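You operate a simulated robot arm through the tools that you are given. There is no shell and no other tool. Be economical: measure what you need, move in short steps, check, and stop when the job is done.

Carry out the task below with a simulated robot arm. There is one attempt and no reset: what you move stays moved.

Task
Test the trailer socket on the lamp board and reset the dead circuit.
Fine: selector to TAIL, BRAKE and TURN; press RESET under the dark lamp, turn back till that lamp lights, selector to OFF.

Only the result counts: the job must be done as asked and must still hold three seconds after the hand-in. Knocking over, shifting, dropping, spilling or breaking anything else fails it.

Robot
A 6-joint arm with a two-finger gripper on a trunk, on a base that drives. Base frame: it is fixed to the floor where the robot stands at the start and does not move with it; the origin is under the middle of the robot, x ahead of it, y to its left, z up. Readings come in m, rad, newtons and seconds.
With the tool pointing down near the work surface it reaches from about 0.1 to 0.68 m from the robot's upright axis, wherever it stands. Its first joint turns from -2.897 to 2.897 rad. Places, roughly: board brake lamp [1.2, -0.2, 1.1]; board selector [0.9, -0.2, 1]; board tail lamp [1.1, -0.2, 1.1]; board turn lamp [1.3, -0.2, 1.1]; brake reset button [1.2, -0.2, 0.9]; tail reset button [1.1, -0.2, 0.9]; turn reset button [1.2, -0.2, 0.9]. Payload 2.45 kg.
The TCP is the grasp point between the finger pads, 0.026 m short of the fingertips. In the tool frame z runs along the fingers and y along their closing line. Largest opening 0.096 m; the body of the gripper starts 0.069 m behind the TCP.
Orientation is that of the tool frame in the base frame, as a unit quaternion [x, y, z, w]. With the fingers straight down and closing along the base's y, the tool's x points along the base's -x, its y along +y and its z along -z.

Tools
- The arm moves only by the tool step_arm. Its argument "moves" is one flat list of numbers, 7 for each row, row after row: the shift along the base's x, y, z in units of 150 mm (1.0 is 150 mm), then the turn, a rotation vector about the base's x, y, z in units of 180 degrees (1.0 is 180 degrees), then the closure, from 0 (fully open) to 1 (shut). In form: [dx, dy, dz, rx, ry, rz, gripper, dx, dy, dz, rx, ry, rz, gripper, ...]. A call has 1 to 10 rows; each row is the pose to reach, as a shift and turn from the pose commanded when the call began. A call with a number of a shift or a turn outside -1 to 1 is refused whole. Rows are played at 5 a second. More than 0.05 m and 0.15 rad between two rows, or a gripper value outside its range, and nothing of the call is played. A pose out of reach is approached as far as the arm can. The call stops where the force on the tool passes 40 N (or 10 N more than at its start, if that is more) or the arm is blocked; 0.2 s more then pass. The fingers move at their own pace and stop on an object; they squeeze with about 36 N. The grip force told is the motor's: it shows also when the fingers shut on nothing. Time passes only in rows, and 0.2 s behind the last, so rows that repeat a pose let the fingers close. The reply holds the time, the measured pose of the TCP, the force on the tool along the base axes, the opening and the grip force, in the units named above and with some noise, with the torque about the TCP (base axes, N m) and any sound that the robot's microphone picked up.
- Cameras (640 x 400 px; columns grow to the right, rows downward): "scene" is now at [0.0339, 0.1051, 1.1555]; the picture's right is [-0.28, -0.96, 0.00], its down [-0.20, 0.06, -0.98] and it looks along [0.94, -0.27, -0.20] (base axes); focal length 293 px, centre (320, 200). "wrist" rides on the gripper at [0.082, 0.003, -0.098] in the tool frame; the picture's right is [-0.04, 1.00, 0.00], its down [-0.73, -0.03, -0.68] and it looks along [-0.68, -0.03, 0.73] (tool axes); focal length 256 px, centre (320, 200). There is no depth. A picture from a camera that has moved, and an enlarged one, comes with that camera's place and axes in the base frame and with its lens.
- snapshot(camera): a new picture of that camera. No time passes.
- move_column(by): slides the trunk up (or, below 0, down) by that many m; the arm and the scene camera ride with it, the base frame stays. It gives what a move gives, with no picture.
- roll_base(legs): drives the robot by 1 to 6 legs, each [ahead, turn to the left] in m and rad, along the robot's own axes; the way and the turn of a leg run together, so that a leg with both is an arc; at most 1.5 m and 3.142 rad a leg. The arm and the cameras ride along, it lands a little off, and it stops where it bumps. It gives what a move gives.
- turn_head(pan, tilt): turns the head with the scene camera to pan (to the left, within 2.705 rad either way) and tilt (down, from -0.506 to 1.204), counted from straight ahead of the robot. It gives what a move gives.
- zoom(camera, box): a new picture of the part [left, top, right, bottom] of that camera's present view, enlarged. No time passes.
- close_job(): hands the job in; it is judged then, once.

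Go step by step. Nothing tells you exact positions but the pictures and the camera data: compare them with the known pose of the tool, close in by small moves and look again before you grip or let go. The budget is 120 turns and 90 pictures, counting those below and the enlarged ones. Unless the task says otherwise, let go and move clear before handing in, and close with one line.

The tools are called after "Emit:" as a command line: name --argument value ..., lists and objects as JSON in quotes. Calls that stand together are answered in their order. step_arm: Moves the arm, as the interface text tells. Its arguments: {"type":"object","properties":{"moves":{"type":"array","items":{"type":"number"}}},"required":["moves"]} The other tools are called the same way: move_column (by) slides the trunk up or down; roll_base (legs) drives the base; turn_head (pan, tilt) turns the head that bears the scene camera; snapshot (camera) takes a picture; zoom (camera, box) takes an enlarged picture of a part of a camera's view; close_job () hands the job in.

At the start:

```text
time: 0.0
ee_pos: [0.4335, -0.129, 1.0]
tcp_rot: [0.003, 1.0, 0.001, 0.0]
wrist_force: [0.0, -0.1, -0.6]
ft_torque: [0.01, -0.01, -0.01]
gripper_width: 0.0962
grasp_force: 0.1
trunk travel left (down, up): [-0.15, 0.0]
robot x, y, heading: [0.002, -0.0257, 0.003]
head pan, tilt: [-0.283, 0.206]
```

scene: 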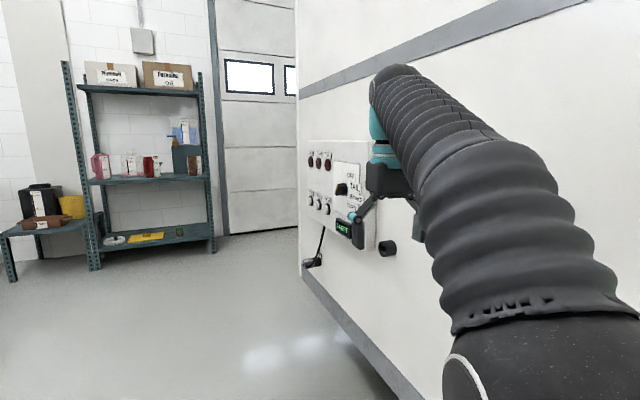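
wrist: 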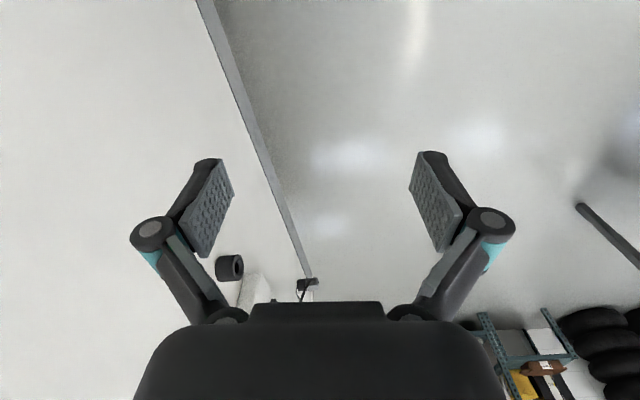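

The board hangs on the trailer's side wall to the right, facing +y, with the arm partly blocking it. I'll zoom in to read the layout.

Emit:
zoom --camera "scene" --box '[290, 130, 410, 280]'

```text
2.67 times, centred on (350, 205) of scene
camera zoom: at [0.0339, 0.1051, 1.1555], right [-0.28, -0.96, 0.0], down [-0.2, 0.06, -0.98], along [0.94, -0.27, -0.2], focal length 782 px, centre (240, 187)
```

zoom: 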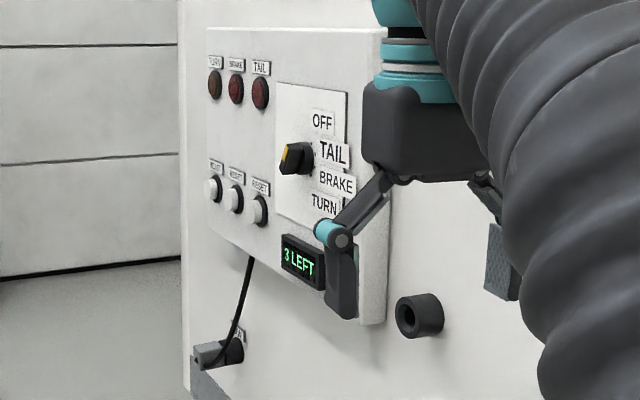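

The selector has labels OFF/TAIL/BRAKE/TURN, and a display reads "3 LEFT", so tries are probably limited. I'll check the floor to the left before driving out to face the board.

Emit:
turn_head --pan 0.6 --tilt 0.5

Emit:
snapshot --camera "scene"

```text
time: 1.2
ee_pos: [0.4341, -0.1294, 1.0003]
tcp_rot: [0.002, 1.0, 0.0, 0.0]
wrist_force: [-0.5, -1.0, -0.1]
ft_torque: [-0.03, 0.02, -0.03]
gripper_width: 0.096
grasp_force: 0.1
trunk travel left (down, up): [-0.15, 0.0]
robot x, y, heading: [0.0006, -0.0271, -0.001]
head pan, tilt: [0.6, 0.499]
```

```text
86 pictures are left
camera scene: at [0.0195, 0.1825, 1.1283], right [0.56, -0.83, 0.0], down [-0.4, -0.27, -0.88], along [0.72, 0.5, -0.48], focal length 293 px, centre (320, 200)
```

scene: 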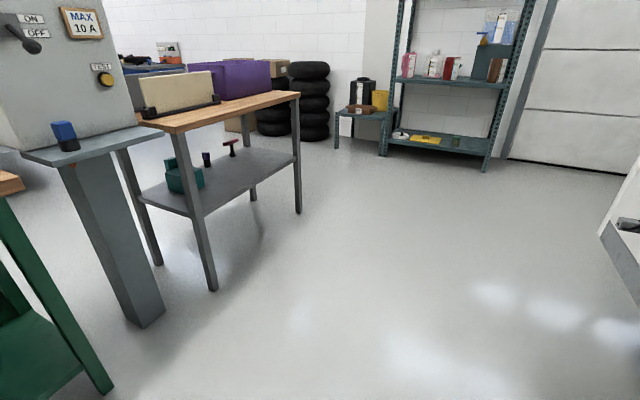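

The corridor is clear: benches start at y≈1.1 and the trailer is at y≈-0.25. I'll arc out and turn to face the board from about (1.05, 0.5).

Emit:
roll_base --legs '[[0.4, 0.55], [0.79, 0.0], [0.0, -2.12]]'

Emit:
turn_head --pan 0.0 --tilt 0.2

Emit:
snapshot --camera "scene"

```text
time: 12.6
ee_pos: [0.9517, 0.0627, 0.9991]
tcp_rot: [0.711, 0.703, 0.0, 0.0]
wrist_force: [-1.0, -0.1, -0.8]
ft_torque: [0.0, -0.03, -0.02]
gripper_width: 0.096
grasp_force: 0.0
trunk travel left (down, up): [-0.15, 0.0]
robot x, y, heading: [1.0526, 0.4939, -1.579]
head pan, tilt: [0.6, 0.499]
```

```text
time: 13.6
ee_pos: [0.9514, 0.0618, 1.0005]
tcp_rot: [0.711, 0.703, 0.0, 0.001]
wrist_force: [-0.8, -0.1, -0.3]
ft_torque: [0.02, -0.01, 0.0]
gripper_width: 0.0959
grasp_force: 0.2
trunk travel left (down, up): [-0.15, 0.0]
robot x, y, heading: [1.0596, 0.491, -1.574]
head pan, tilt: [0.0, 0.201]
```

```text
85 pictures are left
camera scene: at [1.2149, 0.4587, 1.1559], right [-1.0, 0.0, 0.0], down [0.0, 0.2, -0.98], along [0.0, -0.98, -0.2], focal length 293 px, centre (320, 200)
```

scene: 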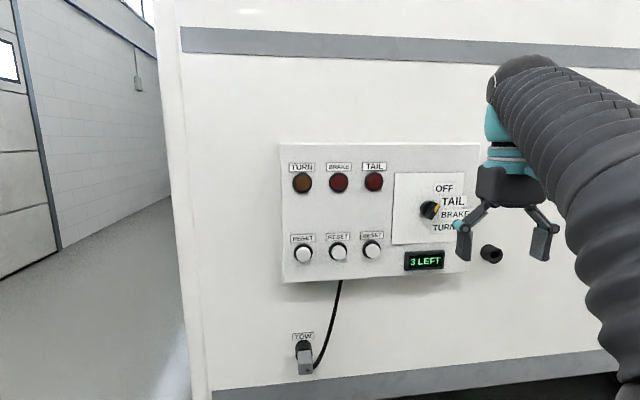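

Emit:
zoom --camera "scene" --box '[270, 135, 490, 285]'

Emit:
zoom --camera "scene" --box '[390, 170, 480, 280]'

```text
2.67 times, centred on (380, 210) of scene
camera zoom: at [1.2149, 0.4587, 1.1559], right [-1.0, 0.0, 0.0], down [0.0, 0.2, -0.98], along [0.0, -0.98, -0.2], focal length 782 px, centre (160, 173)
```

zoom: 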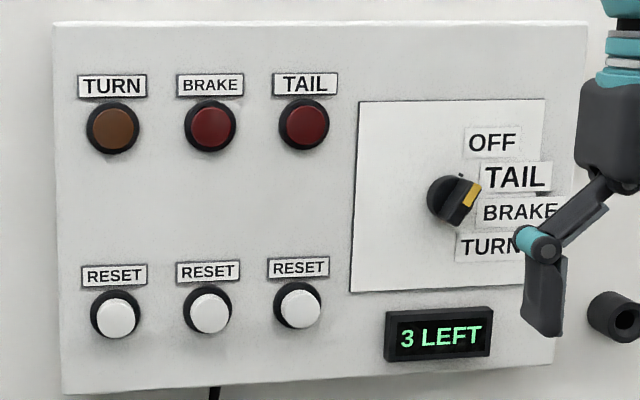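

```text
3.64 times, centred on (435, 225) of scene
camera zoom: at [1.2149, 0.4587, 1.1559], right [-1.0, 0.0, 0.0], down [0.0, 0.2, -0.98], along [0.0, -0.98, -0.2], focal length 1067 px, centre (-98, 109)
```

zoom: 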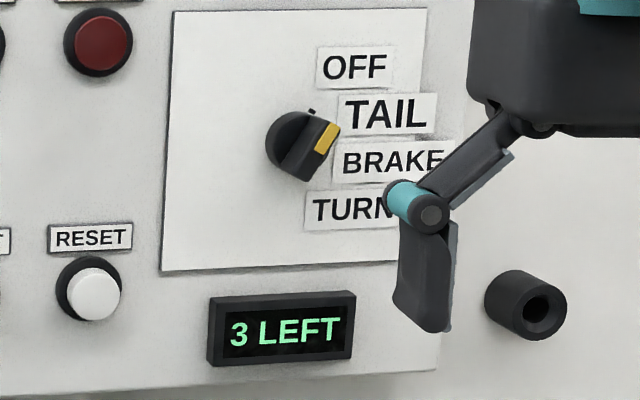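

The lamps are all dark and the knob's yellow end points to the right. I'll tilt the gripper to horizontal, pointing at the board, which also clears the view.

Emit:
step_arm --moves '[0, 0, 0, -0.047, 0, 0, 0, 0, 0, 0, -0.094, 0, 0, 0, 0, 0, 0, -0.141, 0, 0, 0, 0, 0, 0, -0.188, 0, 0, 0, 0, 0, 0, -0.235, 0, 0, 0, 0, 0, 0, -0.282, 0, 0, 0, 0, 0, 0, -0.329, 0, 0, 0, 0, 0, 0, -0.376, 0, 0, 0, 0, 0, 0, -0.423, 0, 0, 0, 0, 0, 0, -0.47, 0, 0, 0]'

Emit:
snapshot --camera "scene"

Emit:
snapshot --camera "wrist"

```text
time: 16.0
ee_pos: [0.9652, 0.0287, 0.9699]
tcp_rot: [0.53, 0.545, -0.428, 0.489]
wrist_force: [0.0, -0.8, 0.2]
ft_torque: [0.03, 0.03, 0.0]
gripper_width: 0.096
grasp_force: 0.1
trunk travel left (down, up): [-0.15, 0.0]
robot x, y, heading: [1.0535, 0.4925, -1.578]
head pan, tilt: [0.0, 0.201]
stopped in row 10: the arm was blocked; the commanded pose is now the measured one
```

```text
82 pictures are left
camera scene: at [1.2148, 0.4587, 1.156], right [-1.0, 0.01, 0.0], down [0.0, 0.2, -0.98], along [-0.01, -0.98, -0.2], focal length 293 px, centre (320, 200)
```

scene: 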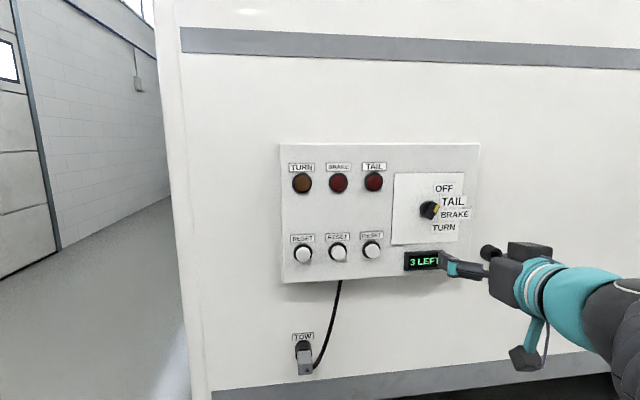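

```text
81 pictures are left
camera wrist: at [0.9639, 0.1405, 0.9061], right [0.99, 0.06, 0.09], down [-0.11, 0.55, 0.83], along [0.0, -0.83, 0.55], focal length 256 px, centre (320, 200)
```

wrist: 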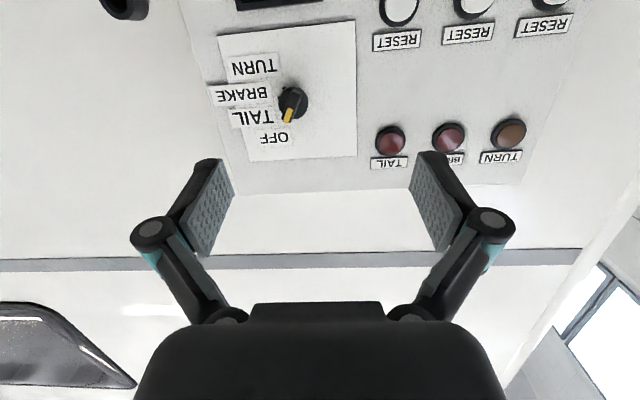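

Emit:
zoom --camera "wrist" --box '[200, 40, 350, 160]'

Emit:
zoom --camera "scene" --box '[390, 170, 480, 240]'

```text
3.33 times, centred on (275, 100) of wrist
camera zoom: at [0.9639, 0.1405, 0.9061], right [0.99, 0.06, 0.09], down [-0.11, 0.55, 0.83], along [0.0, -0.83, 0.55], focal length 853 px, centre (470, 533)
```

zoom: 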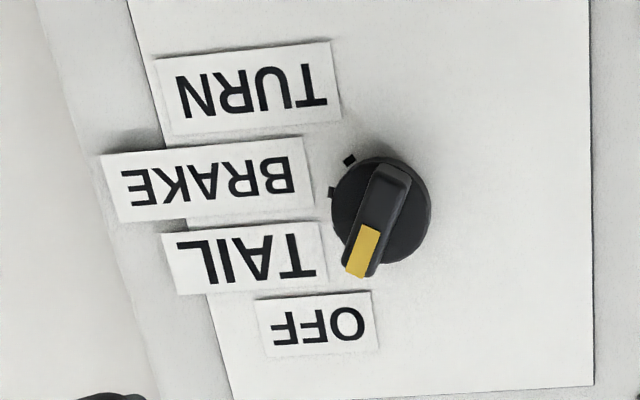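

```text
5.71 times, centred on (435, 205) of scene
camera zoom: at [1.2148, 0.4587, 1.156], right [-1.0, 0.01, 0.0], down [0.0, 0.2, -0.98], along [-0.01, -0.98, -0.2], focal length 1677 px, centre (-337, 171)
```

zoom: 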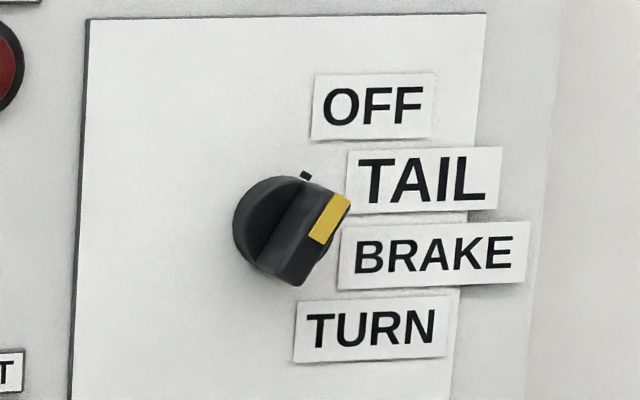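

The knob points at OFF, with four positions fanning clockwise (about 40–45° apart), and its centre is near (0.94, -0.245, 0.99). The arm stopped at a joint limit while folded in, so I'll extend toward the knob and finish levelling.

Emit:
step_arm --moves '[-0.05, -0.2, 0.04, 0, 0, 0, 0, -0.1, -0.4, 0.08, -0.017, 0, -0.008, 0, -0.155, -0.6, 0.127, -0.034, 0, -0.017, 0, -0.155, -0.6, 0.127, -0.05, 0, -0.025, 0]'

Emit:
snapshot --camera "wrist"

```text
time: 17.0
ee_pos: [0.9407, -0.0584, 0.99]
tcp_rot: [0.513, 0.486, -0.49, 0.51]
wrist_force: [0.3, 0.4, -0.5]
ft_torque: [0.0, 0.01, 0.01]
gripper_width: 0.0962
grasp_force: 0.0
trunk travel left (down, up): [-0.15, 0.0]
robot x, y, heading: [1.056, 0.4923, -1.58]
head pan, tilt: [0.0, 0.201]
```

```text
78 pictures are left
camera wrist: at [0.9481, 0.0388, 0.9087], right [1.0, 0.0, 0.09], down [-0.06, 0.68, 0.73], along [-0.06, -0.73, 0.68], focal length 256 px, centre (320, 200)
```

wrist: 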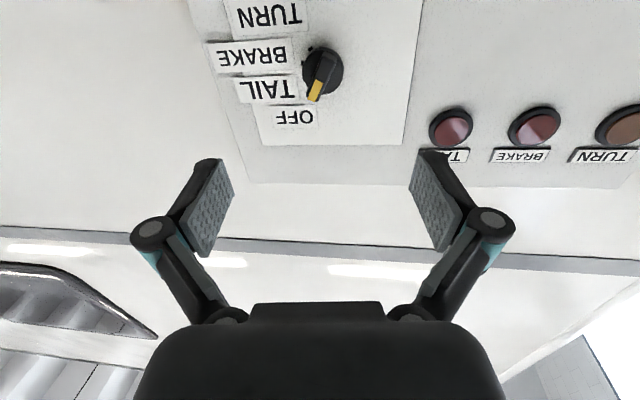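

Emit:
zoom --camera "wrist" --box '[280, 30, 360, 130]'

Emit:
step_arm --moves '[0, 0, 0, 0, -0.045, 0, 0, 0, 0, 0, 0, -0.09, 0, 0, 0, 0, 0, 0, -0.135, 0, 0]'

Emit:
snapshot --camera "wrist"

Emit:
zoom --camera "scene" --box '[390, 150, 530, 270]'

```text
4.00 times, centred on (320, 80) of wrist
camera zoom: at [0.9481, 0.0388, 0.9087], right [1.0, 0.0, 0.09], down [-0.06, 0.68, 0.73], along [-0.06, -0.73, 0.68], focal length 1024 px, centre (320, 680)
```

zoom: 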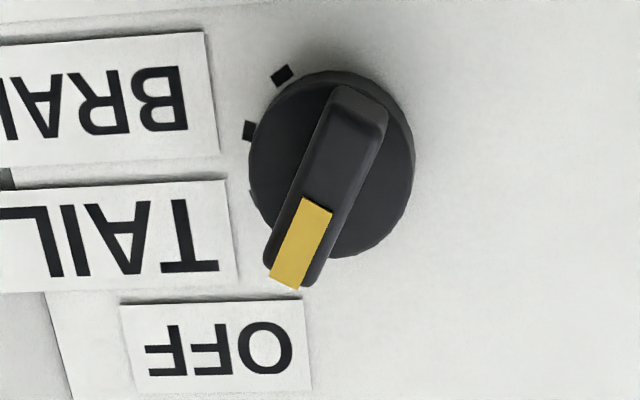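

```text
time: 17.8
ee_pos: [0.9404, -0.0597, 0.9896]
tcp_rot: [0.604, 0.368, -0.369, 0.603]
wrist_force: [0.0, -0.4, 0.0]
ft_torque: [-0.01, 0.02, 0.0]
gripper_width: 0.0961
grasp_force: 0.0
trunk travel left (down, up): [-0.15, 0.0]
robot x, y, heading: [1.0574, 0.4941, -1.581]
head pan, tilt: [0.0, 0.201]
```

```text
76 pictures are left
camera wrist: at [0.9808, 0.0389, 0.9191], right [0.87, 0.0, 0.49], down [-0.36, 0.68, 0.64], along [-0.34, -0.73, 0.59], focal length 256 px, centre (320, 200)
```

wrist: 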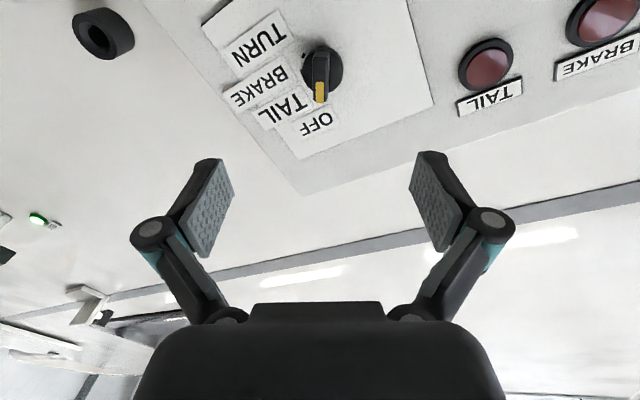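

```text
3.33 times, centred on (460, 210) of scene
camera zoom: at [1.2148, 0.4587, 1.156], right [-1.0, 0.01, 0.0], down [0.0, 0.2, -0.98], along [-0.01, -0.98, -0.2], focal length 978 px, centre (-147, 167)
```

zoom: 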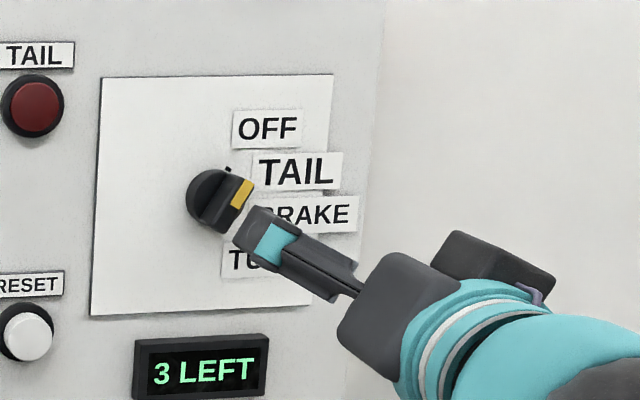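

The bar is now lined up between the fingers. I'll narrow the opening and approach.

Emit:
step_arm --moves '[0.005, -0.2, 0, 0, 0, 0, 0.5, 0.01, -0.4, 0, 0, 0, 0, 0.5, 0.01, -0.6, 0, 0, 0, 0, 0.5, 0.01, -0.8, 0, 0, 0, 0, 0.5, 0.01, -0.867, 0, 0, 0, 0, 0.5]'

Emit:
snapshot --camera "wrist"

Emit:
zoom --camera "scene" --box '[390, 170, 480, 240]'

```text
time: 19.0
ee_pos: [0.941, -0.1887, 0.9886]
tcp_rot: [0.605, 0.367, -0.37, 0.602]
wrist_force: [-0.8, -0.1, 0.3]
ft_torque: [-0.03, 0.0, 0.03]
gripper_width: 0.0482
grasp_force: 0.0
trunk travel left (down, up): [-0.15, 0.0]
robot x, y, heading: [1.057, 0.4929, -1.572]
head pan, tilt: [0.0, 0.201]
```

```text
74 pictures are left
camera wrist: at [0.9825, -0.091, 0.9189], right [0.87, 0.0, 0.49], down [-0.36, 0.68, 0.64], along [-0.34, -0.73, 0.59], focal length 256 px, centre (320, 200)
```

wrist: 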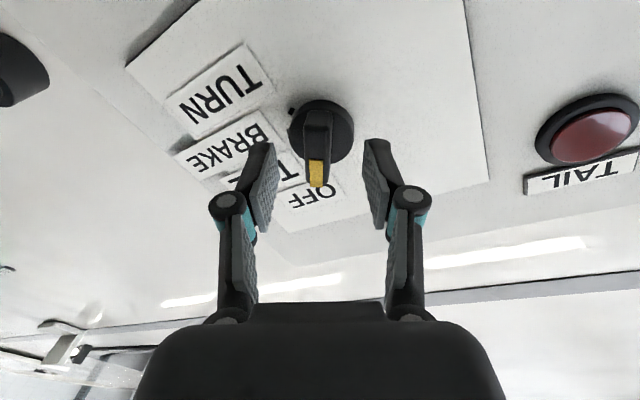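

```text
5.71 times, centred on (435, 205) of scene
camera zoom: at [1.2148, 0.4588, 1.156], right [-1.0, 0.01, 0.0], down [0.0, 0.2, -0.98], along [-0.01, -0.98, -0.2], focal length 1677 px, centre (-337, 171)
```

zoom: 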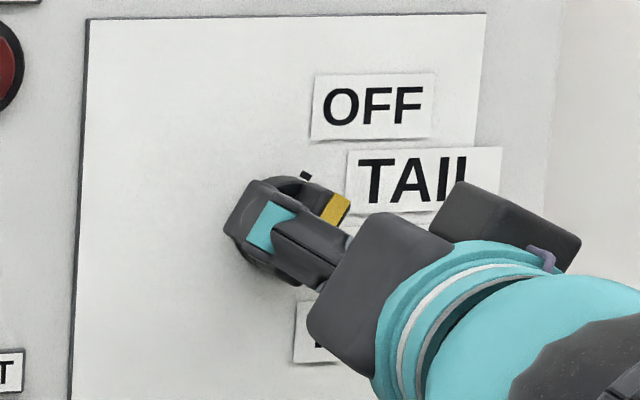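

Emit:
step_arm --moves '[0.01, -0.08, -0.005, 0, 0, 0, 0.5, 0.01, -0.15, -0.005, 0, 0, 0, 0.5]'

Emit:
snapshot --camera "wrist"

```text
time: 19.6
ee_pos: [0.9439, -0.212, 0.9889]
tcp_rot: [0.604, 0.368, -0.369, 0.602]
wrist_force: [-0.2, 0.6, 0.4]
ft_torque: [0.01, 0.0, 0.0]
gripper_width: 0.0479
grasp_force: 0.0
trunk travel left (down, up): [-0.15, 0.0]
robot x, y, heading: [1.0566, 0.4942, -1.574]
head pan, tilt: [0.0, 0.201]
```

```text
72 pictures are left
camera wrist: at [0.9837, -0.1133, 0.9179], right [0.87, 0.0, 0.49], down [-0.36, 0.68, 0.64], along [-0.34, -0.73, 0.59], focal length 256 px, centre (320, 200)
```

wrist: 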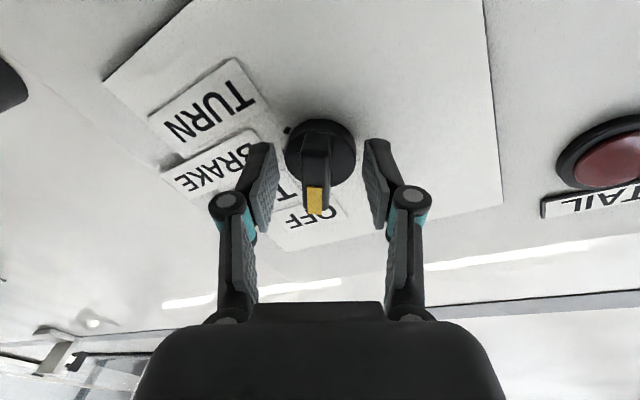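

Emit:
step_arm --moves '[-0.005, -0.03, 0, 0, 0, 0, 0.75, -0.005, -0.03, 0, 0, 0, 0, 1, -0.005, -0.03, 0, 0, 0, 0, 1]'

Emit:
snapshot --camera "wrist"

Emit:
snapshot --camera "scene"

```text
time: 20.0
ee_pos: [0.9458, -0.2101, 0.9918]
tcp_rot: [0.602, 0.37, -0.37, 0.604]
wrist_force: [12.6, 45.8, -3.3]
ft_torque: [0.04, -0.01, 0.57]
gripper_width: 0.0307
grasp_force: 45.4
trunk travel left (down, up): [-0.15, 0.0]
robot x, y, heading: [1.0536, 0.4942, -1.573]
head pan, tilt: [0.0, 0.201]
stopped in row 2: the force on the tool passed its limit at 51 N (the readings are from after the stop); the commanded pose is now the measured one
```

```text
71 pictures are left
camera wrist: at [0.9863, -0.112, 0.9208], right [0.87, 0.0, 0.49], down [-0.36, 0.68, 0.64], along [-0.33, -0.73, 0.59], focal length 256 px, centre (320, 200)
```

wrist: 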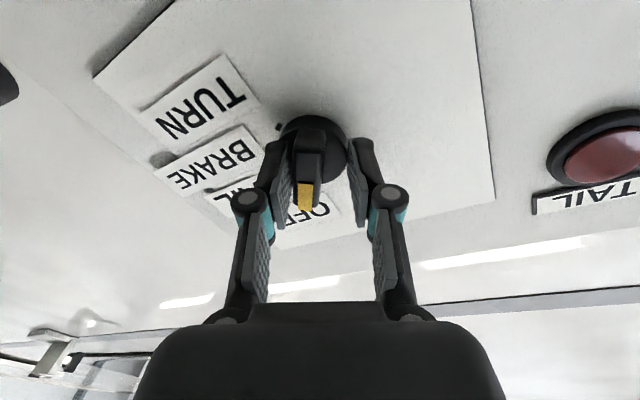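

```text
70 pictures are left
camera scene: at [1.2158, 0.4629, 1.1559], right [-1.0, 0.0, 0.0], down [0.0, 0.2, -0.98], along [0.0, -0.98, -0.2], focal length 293 px, centre (320, 200)
```

scene: 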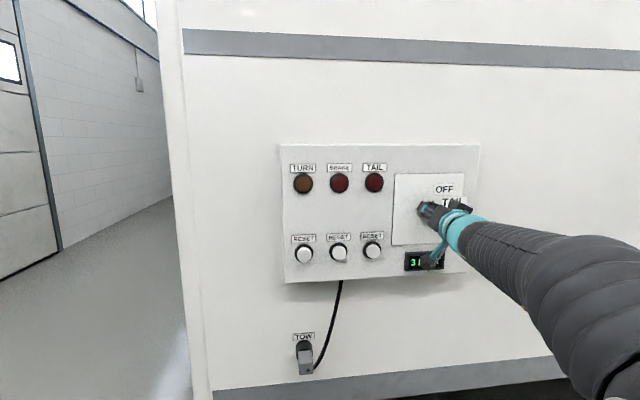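

The left finger touched the collar, and the tool sits a few mm to the right of the bar. I'll back off a little and recentre.

Emit:
step_arm --moves '[0, 0.06, 0, 0, 0, 0, 0.5, -0.04, 0.06, -0.025, 0, 0, 0, 0.5, -0.04, 0.06, -0.025, 0, 0, 0, 0.5]'

Emit:
snapshot --camera "wrist"

```text
time: 20.8
ee_pos: [0.9369, -0.2056, 0.9833]
tcp_rot: [0.605, 0.369, -0.369, 0.602]
wrist_force: [0.0, -0.2, 0.2]
ft_torque: [0.01, 0.0, 0.03]
gripper_width: 0.0479
grasp_force: 0.1
trunk travel left (down, up): [-0.15, 0.0]
robot x, y, heading: [1.0598, 0.4949, -1.573]
head pan, tilt: [0.0, 0.201]
```

```text
69 pictures are left
camera wrist: at [0.9775, -0.107, 0.9139], right [0.87, 0.0, 0.49], down [-0.36, 0.68, 0.64], along [-0.33, -0.74, 0.59], focal length 256 px, centre (320, 200)
```

wrist: 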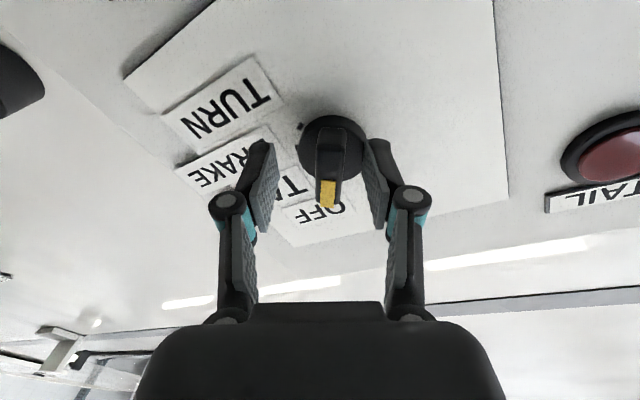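

Emit:
step_arm --moves '[0.036, 0, 0.02, 0, 0, 0, 0.5, 0.036, 0, 0.02, 0, 0, 0, 0.5]'

Emit:
zoom --camera "wrist" --box '[200, 90, 440, 240]'

```text
time: 21.4
ee_pos: [0.9429, -0.2055, 0.9881]
tcp_rot: [0.604, 0.369, -0.37, 0.601]
wrist_force: [0.1, 0.5, 0.1]
ft_torque: [0.0, 0.04, -0.02]
gripper_width: 0.0479
grasp_force: 0.1
trunk travel left (down, up): [-0.15, 0.0]
robot x, y, heading: [1.0543, 0.4932, -1.573]
head pan, tilt: [0.0, 0.201]
```

```text
2.67 times, centred on (320, 165) of wrist
camera zoom: at [0.983, -0.1067, 0.9171], right [0.87, 0.0, 0.49], down [-0.36, 0.68, 0.64], along [-0.33, -0.74, 0.59], focal length 683 px, centre (320, 293)
```

zoom: 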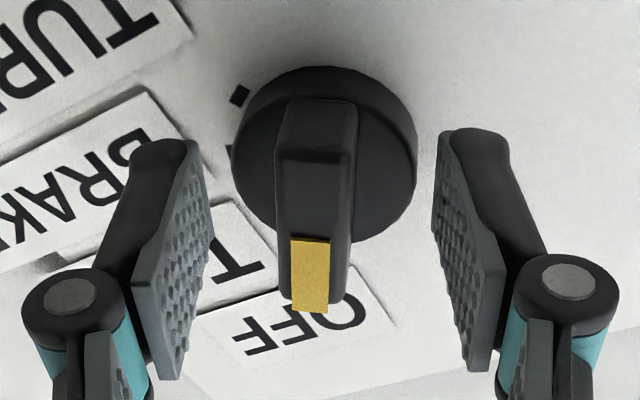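

Emit:
step_arm --moves '[0, 0, 0, 0, 0, 0, 0.7, 0, 0, 0, 0, 0, 0, 0.8, 0, 0, 0, 0, 0, 0, 0.9, 0, 0, 0, 0, 0, 0, 1]'

Emit:
zoom --camera "wrist" --box '[200, 90, 440, 240]'

```text
time: 22.4
ee_pos: [0.9421, -0.2051, 0.9871]
tcp_rot: [0.605, 0.368, -0.37, 0.601]
wrist_force: [-2.0, 0.1, -1.2]
ft_torque: [-0.44, -0.91, 0.24]
gripper_width: 0.0171
grasp_force: 42.5
trunk travel left (down, up): [-0.15, 0.0]
robot x, y, heading: [1.058, 0.4923, -1.574]
head pan, tilt: [0.0, 0.201]
```

```text
2.67 times, centred on (320, 165) of wrist
camera zoom: at [0.9826, -0.1068, 0.9169], right [0.87, -0.01, 0.49], down [-0.36, 0.68, 0.64], along [-0.34, -0.74, 0.59], focal length 683 px, centre (320, 293)
```

zoom: 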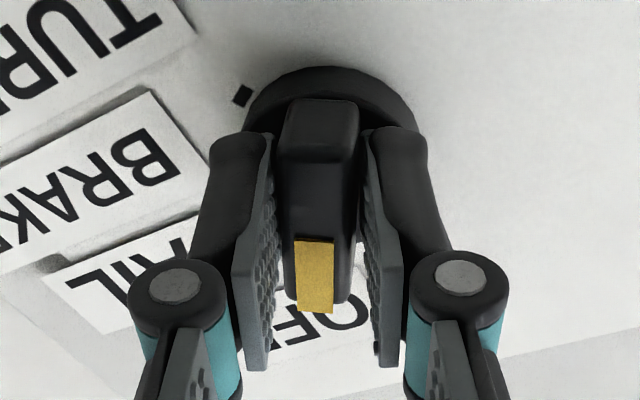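

The bar is gripped squarely (17 mm). I'll turn it clockwise toward TAIL in steps.

Emit:
step_arm --moves '[0, 0, 0, 0, -0.04, 0, 1, 0, 0, 0, 0, -0.08, 0, 1, 0, 0, 0, 0, -0.12, 0, 1, 0, 0, 0, 0, -0.16, 0, 1, 0, 0, 0, 0, -0.2, 0, 1, 0, 0, 0, 0, -0.22, 0, 1]'

Emit:
snapshot --camera "wrist"

Emit:
snapshot --camera "scene"

```text
time: 23.8
ee_pos: [0.9429, -0.2036, 0.9875]
tcp_rot: [0.693, 0.144, -0.142, 0.692]
wrist_force: [0.5, 5.9, 5.6]
ft_torque: [-0.31, -0.04, 0.95]
gripper_width: 0.0155
grasp_force: 41.0
trunk travel left (down, up): [-0.15, 0.0]
robot x, y, heading: [1.0556, 0.494, -1.578]
head pan, tilt: [0.0, 0.201]
```

```text
66 pictures are left
camera wrist: at [1.0194, -0.1063, 0.9602], right [0.36, 0.0, 0.93], down [-0.69, 0.68, 0.26], along [-0.63, -0.74, 0.24], focal length 256 px, centre (320, 200)
```

wrist: 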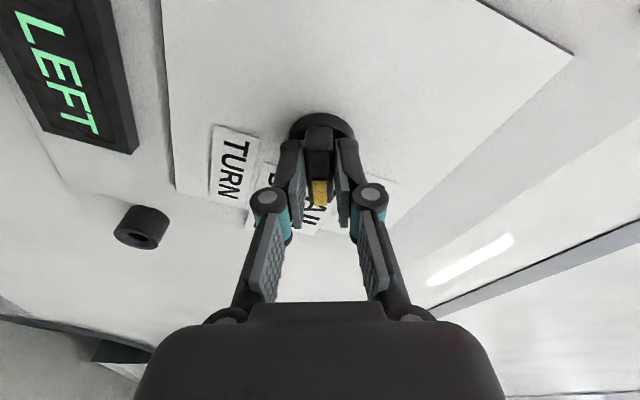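

```text
65 pictures are left
camera scene: at [1.2149, 0.4598, 1.1561], right [-1.0, 0.0, 0.0], down [0.0, 0.2, -0.98], along [0.0, -0.98, -0.2], focal length 293 px, centre (320, 200)
```

scene: 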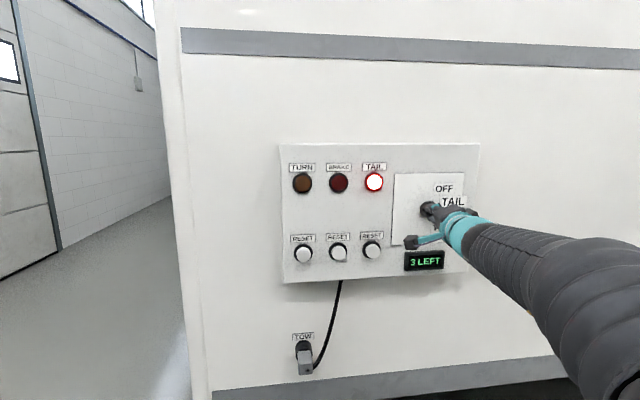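

TAIL lights. Next, BRAKE.

Emit:
step_arm --moves '[0, 0, 0, 0, -0.04, 0, 1, 0, 0, 0, 0, -0.08, 0, 1, 0, 0, 0, 0, -0.12, 0, 1, 0, 0, 0, 0, -0.16, 0, 1, 0, 0, 0, 0, -0.2, 0, 1, 0, 0, 0, 0, -0.228, 0, 1]'

Emit:
snapshot --camera "scene"

Emit:
snapshot --camera "wrist"

```text
time: 25.2
ee_pos: [0.943, -0.2042, 0.9892]
tcp_rot: [0.698, -0.108, 0.11, 0.699]
wrist_force: [0.3, -15.8, 32.3]
ft_torque: [0.17, 0.22, -0.65]
gripper_width: 0.0152
grasp_force: 40.6
trunk travel left (down, up): [-0.15, 0.0]
robot x, y, heading: [1.0536, 0.4929, -1.579]
head pan, tilt: [0.0, 0.201]
```

```text
64 pictures are left
camera scene: at [1.2152, 0.4597, 1.1561], right [-1.0, 0.01, 0.0], down [0.0, 0.2, -0.98], along [-0.01, -0.98, -0.2], focal length 293 px, centre (320, 200)
```

scene: 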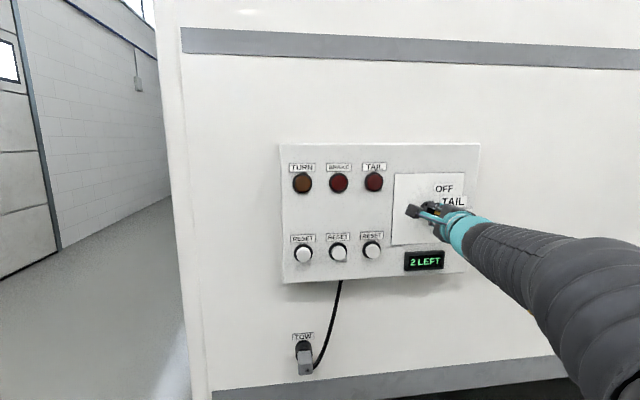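

```text
63 pictures are left
camera wrist: at [1.0197, -0.1061, 1.0189], right [-0.34, 0.0, 0.94], down [-0.69, 0.68, -0.25], along [-0.64, -0.74, -0.23], focal length 256 px, centre (320, 200)
```

wrist: 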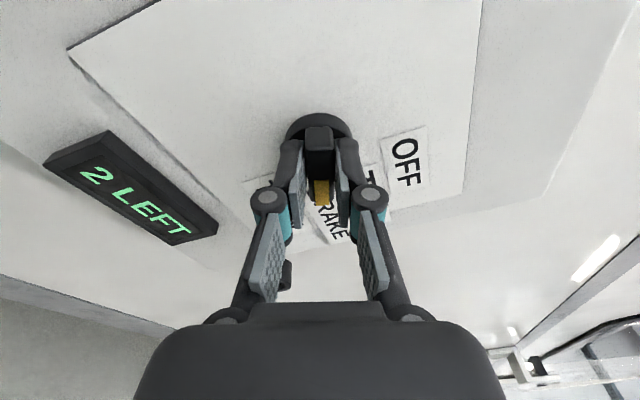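

Emit:
step_arm --moves '[0, 0, -0.01, 0, -0.008, 0, 1, 0, 0, -0.01, 0, -0.008, 0, 1, 0, 0, -0.01, 0, -0.008, 0, 1]'

Emit:
zoom --camera "scene" --box '[270, 135, 490, 285]'

```text
time: 26.0
ee_pos: [0.9428, -0.2043, 0.9908]
tcp_rot: [0.696, -0.115, 0.118, 0.699]
wrist_force: [-0.9, -20.6, 40.0]
ft_torque: [-0.27, 0.18, 0.34]
gripper_width: 0.0153
grasp_force: 40.9
trunk travel left (down, up): [-0.15, 0.0]
robot x, y, heading: [1.0574, 0.4915, -1.577]
head pan, tilt: [0.0, 0.201]
```

```text
2.67 times, centred on (380, 210) of scene
camera zoom: at [1.2152, 0.4599, 1.1561], right [-1.0, 0.01, 0.0], down [0.0, 0.2, -0.98], along [0.0, -0.98, -0.2], focal length 782 px, centre (160, 173)
```

zoom: 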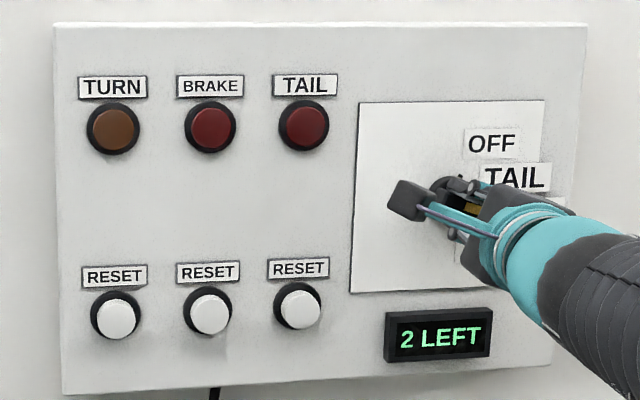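

BRAKE shows no lamp, so it looks like the dead circuit. I'll relieve the vertical side load before going on to TURN.

Emit:
step_arm --moves '[0, 0, 0.02, 0, 0, 0, 1, 0, 0, 0.02, 0, 0, 0, 1]'

```text
time: 26.6
ee_pos: [0.9424, -0.2039, 0.992]
tcp_rot: [0.698, -0.115, 0.118, 0.697]
wrist_force: [0.5, -9.0, 29.1]
ft_torque: [-0.26, 0.1, 0.86]
gripper_width: 0.0145
grasp_force: 41.4
trunk travel left (down, up): [-0.15, 0.0]
robot x, y, heading: [1.0588, 0.4893, -1.578]
head pan, tilt: [0.0, 0.201]
```

Emit:
step_arm --moves '[0, 0, 0.025, 0, 0, 0, 1, 0, 0, 0.05, 0, 0, 0, 1, 0, 0, 0.05, 0, 0, 0, 1]'

Emit:
zoom --camera "wrist" --box '[200, 90, 440, 240]'

```text
time: 27.6
ee_pos: [0.9413, -0.2039, 0.9916]
tcp_rot: [0.702, -0.117, 0.117, 0.692]
wrist_force: [2.2, 11.4, -4.3]
ft_torque: [0.28, 0.01, 0.17]
gripper_width: 0.0149
grasp_force: 40.6
trunk travel left (down, up): [-0.15, 0.0]
robot x, y, heading: [1.0541, 0.4937, -1.574]
head pan, tilt: [0.0, 0.201]
stopped in row 3: the force on the tool passed its limit at 42 N (the readings are from after the stop); the commanded pose is now the measured one
```

```text
2.67 times, centred on (320, 165) of wrist
camera zoom: at [1.0189, -0.1066, 1.0227], right [-0.37, -0.01, 0.93], down [-0.69, 0.68, -0.26], along [-0.63, -0.73, -0.26], focal length 683 px, centre (320, 293)
```

zoom: 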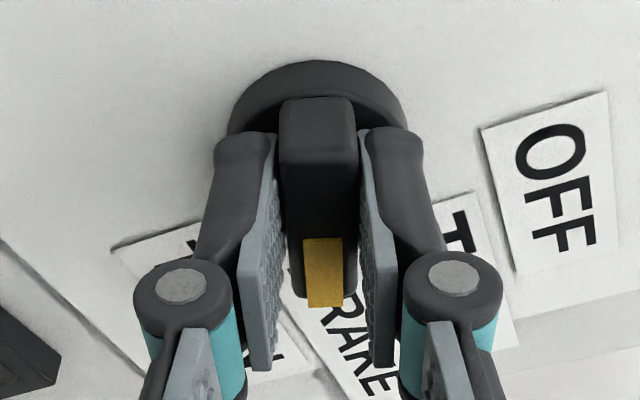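

Emit:
step_arm --moves '[0, 0, 0, 0, -0.04, 0, 1, 0, 0, 0, 0, -0.08, 0, 1, 0, 0, 0, 0, -0.12, 0, 1, 0, 0, 0, 0, -0.16, 0, 1, 0, 0, 0, 0, -0.2, 0, 1, 0, 0, 0, 0, -0.222, 0, 1]'

Emit:
snapshot --camera "scene"

```text
time: 29.0
ee_pos: [0.942, -0.2054, 0.9926]
tcp_rot: [0.618, -0.348, 0.351, 0.611]
wrist_force: [-5.5, -8.1, 12.5]
ft_torque: [1.09, 0.18, -0.28]
gripper_width: 0.0159
grasp_force: 41.6
trunk travel left (down, up): [-0.15, 0.0]
robot x, y, heading: [1.0547, 0.492, -1.576]
head pan, tilt: [0.0, 0.201]
```

```text
60 pictures are left
camera scene: at [1.2146, 0.4593, 1.1562], right [-1.0, 0.01, 0.0], down [0.0, 0.2, -0.98], along [-0.01, -0.98, -0.2], focal length 293 px, centre (320, 200)
```

scene: 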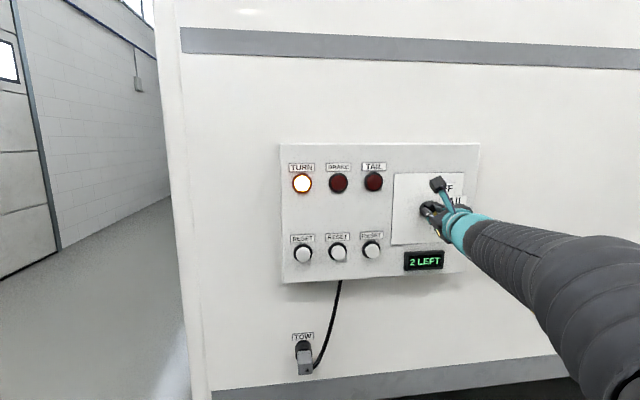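

TURN lights, so BRAKE is the dead one. I'll dwell briefly and check that the display settles.

Emit:
step_arm --moves '[0, 0, 0, 0, 0, 0, 1, 0, 0, 0, 0, 0, 0, 1, 0, 0, 0, 0, 0, 0, 1, 0, 0, 0, 0, 0, 0, 1, 0, 0, 0, 0, 0, 0, 1]'

Emit:
zoom --camera "scene" --box '[270, 135, 490, 285]'

```text
time: 30.2
ee_pos: [0.9407, -0.2045, 0.9921]
tcp_rot: [0.619, -0.347, 0.351, 0.611]
wrist_force: [-11.6, -20.4, 25.1]
ft_torque: [-0.21, 0.11, 0.33]
gripper_width: 0.016
grasp_force: 41.7
trunk travel left (down, up): [-0.15, 0.0]
robot x, y, heading: [1.0559, 0.4936, -1.576]
head pan, tilt: [0.0, 0.201]
```

```text
2.67 times, centred on (380, 210) of scene
camera zoom: at [1.2141, 0.4593, 1.1562], right [-1.0, 0.01, 0.0], down [0.0, 0.2, -0.98], along [0.0, -0.98, -0.2], focal length 782 px, centre (160, 173)
```

zoom: 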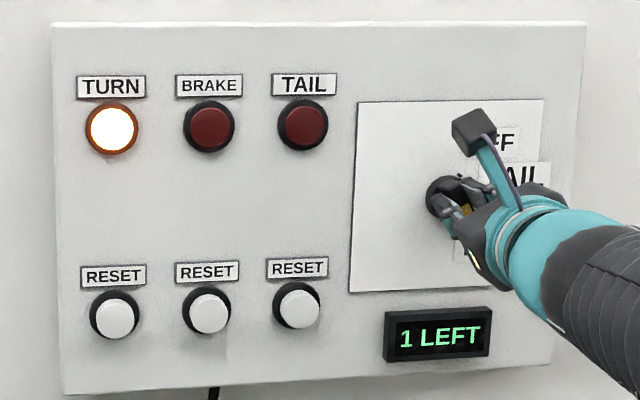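

The count is now 1 LEFT, meaning only BRAKE remains. I'll release the knob, retreat, and go to the middle RESET.

Emit:
step_arm --moves '[-0.01, 0, 0.025, 0, 0, 0, 1, -0.01, 0, 0.025, 0, 0, 0, 0.75, -0.01, 0, 0.02, 0, 0, 0, 0.55, -0.01, 0, 0.02, 0, 0, 0, 0.5, -0.01, 0.25, 0.02, 0, 0, 0, 0.5, -0.01, 0.5, 0.02, 0, 0, 0, 0.5, -0.01, 0.7, 0.02, 0, 0, 0, 0.5]'

Emit:
snapshot --camera "wrist"

Emit:
zoom --camera "scene" --box '[270, 135, 490, 285]'

```text
time: 31.8
ee_pos: [0.9415, -0.0993, 0.9932]
tcp_rot: [0.62, -0.347, 0.349, 0.611]
wrist_force: [0.4, -0.2, -0.3]
ft_torque: [-0.03, 0.04, 0.0]
gripper_width: 0.0482
grasp_force: 0.1
trunk travel left (down, up): [-0.15, 0.0]
robot x, y, heading: [1.0598, 0.4936, -1.577]
head pan, tilt: [0.0, 0.201]
```

```text
58 pictures are left
camera wrist: at [0.9792, -0.0019, 1.0663], right [-0.88, -0.01, 0.48], down [-0.36, 0.68, -0.64], along [-0.32, -0.73, -0.6], focal length 256 px, centre (320, 200)
```

wrist: 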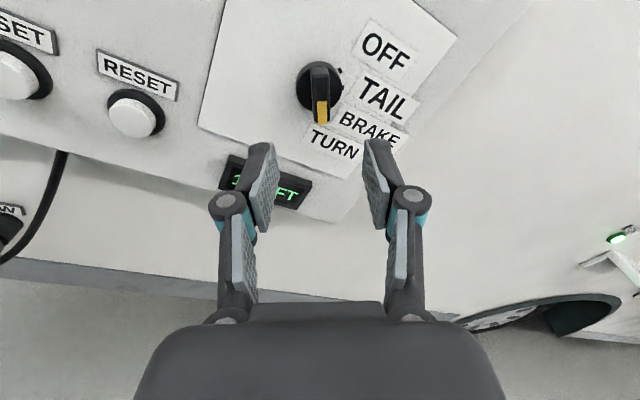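

```text
2.67 times, centred on (380, 210) of scene
camera zoom: at [1.2147, 0.4591, 1.156], right [-1.0, 0.0, 0.0], down [0.0, 0.2, -0.98], along [0.0, -0.98, -0.2], focal length 782 px, centre (160, 173)
```

zoom: 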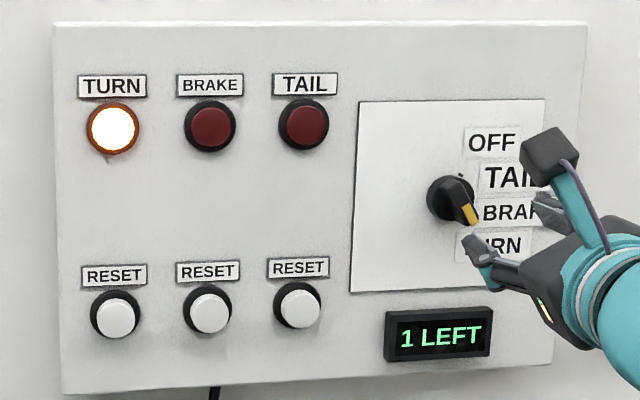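

Knob holds at TURN. The BRAKE RESET is near (1.168, -0.235, 0.882); I'll shut the fingers and move in front of it.

Emit:
step_arm --moves '[0.25, 0.05, -0.12, 0, 0, 0, 1, 0.5, 0.05, -0.24, 0, 0, 0, 1, 0.75, 0.05, -0.37, 0, 0, 0, 1, 1, 0.05, -0.5, 0, 0, 0, 1]'

Emit:
step_arm --moves '[0.25, 0, -0.12, 0, 0, 0, 1, 0.5, 0, -0.24, 0, 0, 0, 1, 0.5, -0.2, -0.24, 0, 0, 0, 1]'

Emit:
snapshot --camera "wrist"

Emit:
snapshot --camera "scene"

```text
time: 32.8
ee_pos: [1.0453, -0.0901, 0.9322]
tcp_rot: [0.625, -0.342, 0.356, 0.605]
wrist_force: [-0.2, 0.3, -0.1]
ft_torque: [0.02, 0.0, -0.01]
gripper_width: 0.0
grasp_force: 28.5
out of reach, approached as far as the arm can: row 3, 4
trunk travel left (down, up): [-0.15, 0.0]
robot x, y, heading: [1.0545, 0.4945, -1.575]
head pan, tilt: [0.0, 0.201]
```

```text
time: 33.6
ee_pos: [1.0526, -0.1182, 0.9137]
tcp_rot: [0.631, -0.335, 0.363, 0.598]
wrist_force: [-1.2, 0.2, 1.1]
ft_torque: [0.05, 0.01, -0.01]
gripper_width: 0.0
grasp_force: 28.5
out of reach, approached as far as the arm can: row 1, 2, 3
trunk travel left (down, up): [-0.15, 0.0]
robot x, y, heading: [1.0539, 0.4945, -1.575]
head pan, tilt: [0.0, 0.201]
```

```text
56 pictures are left
camera wrist: at [1.0856, -0.0196, 0.9885], right [-0.88, -0.06, 0.48], down [-0.39, 0.67, -0.63], along [-0.28, -0.74, -0.61], focal length 256 px, centre (320, 200)
```

wrist: 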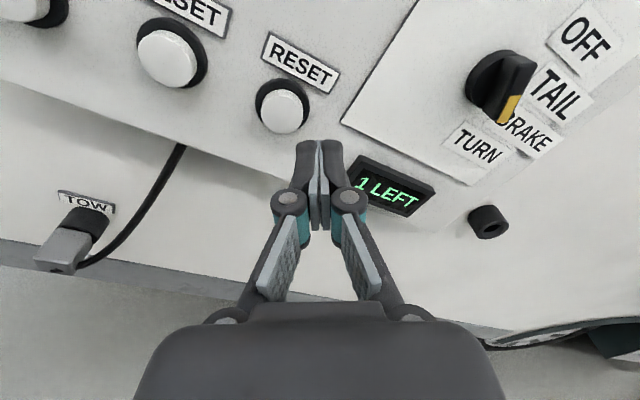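

```text
55 pictures are left
camera scene: at [1.2148, 0.4599, 1.156], right [-1.0, 0.0, 0.0], down [0.0, 0.2, -0.98], along [0.0, -0.98, -0.2], focal length 293 px, centre (320, 200)
```

scene: 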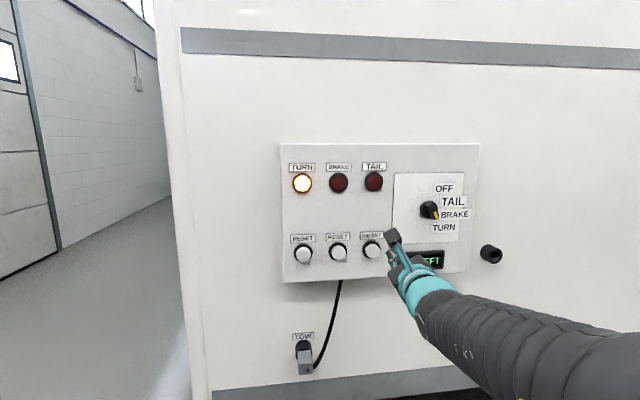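

The arm can't reach further with this wrist roll. I'll unroll the wrist (irrelevant for pressing) and try again.

Emit:
step_arm --moves '[-0.1, 0.1, 0.05, 0, 0.045, 0, 1, -0.2, 0.1, 0.1, 0, 0.09, 0, 1, -0.2, 0.1, 0.1, 0, 0.135, 0, 1, -0.2, 0.1, 0.1, 0, 0.18, 0, 1, -0.2, 0.1, 0.1, 0, 0.225, 0, 1, -0.2, 0.1, 0.1, 0, 0.27, 0, 1, -0.2, 0.1, 0.1, 0, 0.315, 0, 1, -0.2, 0.1, 0.1, 0, 0.36, 0, 1, -0.2, 0.1, 0.1, 0, 0.405, 0, 1, -0.2, 0.1, 0.1, 0, 0.45, 0, 1]'

Emit:
step_arm --moves '[0, 0, 0, 0, 0.045, 0, 1, 0, 0, 0, 0, 0.09, 0, 1, 0, 0, 0, 0, 0.135, 0, 1, 0, 0, 0, 0, 0.18, 0, 1, 0, 0, 0, 0, 0.225, 0, 1, 0.2, 0, -0.1, 0, 0.27, 0, 1, 0.4, 0, -0.2, 0, 0.315, 0, 1, 0.6, 0, -0.25, 0, 0.315, 0, 1, 0.8, 0, -0.3, 0, 0.315, 0, 1]'

Emit:
snapshot --camera "scene"

```text
time: 35.8
ee_pos: [1.0219, -0.1033, 0.9282]
tcp_rot: [0.698, 0.134, -0.136, 0.69]
wrist_force: [-0.8, 1.0, -1.0]
ft_torque: [0.0, 0.0, 0.01]
gripper_width: 0.0
grasp_force: 28.7
out of reach, approached as far as the arm can: row 1
trunk travel left (down, up): [-0.15, 0.0]
robot x, y, heading: [1.0575, 0.4931, -1.578]
head pan, tilt: [0.0, 0.201]
```

```text
time: 37.8
ee_pos: [1.0289, -0.0984, 0.8978]
tcp_rot: [0.545, 0.455, -0.44, 0.549]
wrist_force: [0.3, 0.4, -0.4]
ft_torque: [0.01, 0.0, -0.03]
gripper_width: 0.0
grasp_force: 28.7
out of reach, approached as far as the arm can: row 6, 7, 8, 9
trunk travel left (down, up): [-0.15, 0.0]
robot x, y, heading: [1.0574, 0.4934, -1.577]
head pan, tilt: [0.0, 0.201]
```

```text
54 pictures are left
camera scene: at [1.2148, 0.4595, 1.156], right [-1.0, 0.0, 0.0], down [0.0, 0.2, -0.98], along [0.0, -0.98, -0.2], focal length 293 px, centre (320, 200)
```

scene: 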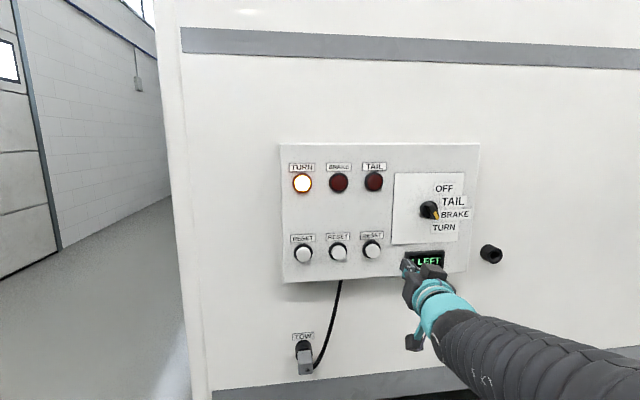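

Still limited laterally while square to the board. I'll let the tool yaw toward +x, which suffices for pressing.

Emit:
step_arm --moves '[0, 0.05, 0, 0, 0, 0.04, 1, 0.1, 0.05, 0, 0, 0, 0.08, 1, 0.3, 0.05, 0, 0, 0, 0.12, 1, 0.5, 0.05, 0, 0, 0, 0.16, 1, 0.7, 0, -0.05, 0, 0, 0.18, 1]'

Emit:
snapshot --camera "wrist"

```text
time: 39.0
ee_pos: [1.1337, -0.0989, 0.8914]
tcp_rot: [0.404, 0.581, -0.282, 0.648]
wrist_force: [-0.6, -0.1, 0.4]
ft_torque: [0.01, 0.0, -0.03]
gripper_width: 0.0
grasp_force: 28.7
trunk travel left (down, up): [-0.15, 0.0]
robot x, y, heading: [1.0552, 0.4906, -1.575]
head pan, tilt: [0.0, 0.201]
```

```text
53 pictures are left
camera wrist: at [1.0989, -0.0043, 0.8117], right [0.83, 0.51, 0.24], down [-0.51, 0.49, 0.71], along [0.25, -0.71, 0.66], focal length 256 px, centre (320, 200)
```

wrist: 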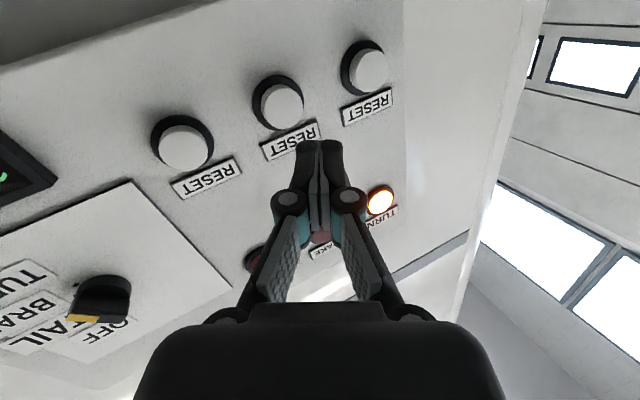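

Yawing works. The BRAKE RESET face is near (1.169, -0.211, 0.892); I'll come close to it first.

Emit:
step_arm --moves '[0.1, -0.15, 0.002, 0, 0, 0, 1, 0.18, -0.3, 0.004, 0, 0, 0, 1, 0.18, -0.46, 0.004, 0, 0, 0, 1]'

Emit:
snapshot --camera "wrist"

Emit:
zoom --camera "scene" --box '[270, 195, 420, 295]'

```text
time: 39.8
ee_pos: [1.1606, -0.1674, 0.8917]
tcp_rot: [0.404, 0.58, -0.281, 0.649]
wrist_force: [0.1, 0.4, 0.1]
ft_torque: [0.03, 0.01, 0.01]
gripper_width: 0.0003
grasp_force: 28.3
trunk travel left (down, up): [-0.15, 0.0]
robot x, y, heading: [1.0566, 0.4948, -1.574]
head pan, tilt: [0.0, 0.201]
```

```text
52 pictures are left
camera wrist: at [1.1251, -0.0732, 0.8128], right [0.83, 0.51, 0.24], down [-0.5, 0.49, 0.71], along [0.25, -0.71, 0.66], focal length 256 px, centre (320, 200)
```

wrist: 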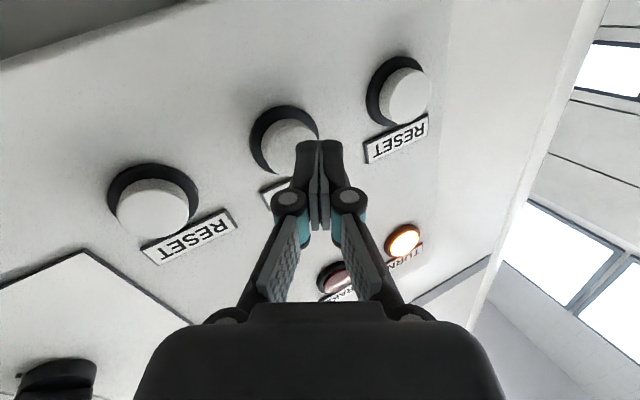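

```text
4.00 times, centred on (345, 245) of scene
camera zoom: at [1.2148, 0.4597, 1.156], right [-1.0, 0.0, 0.0], down [0.0, 0.2, -0.98], along [0.0, -0.98, -0.2], focal length 1174 px, centre (220, 20)
```

zoom: 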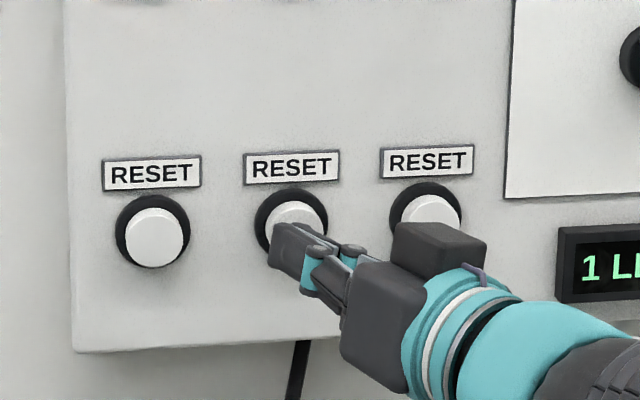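

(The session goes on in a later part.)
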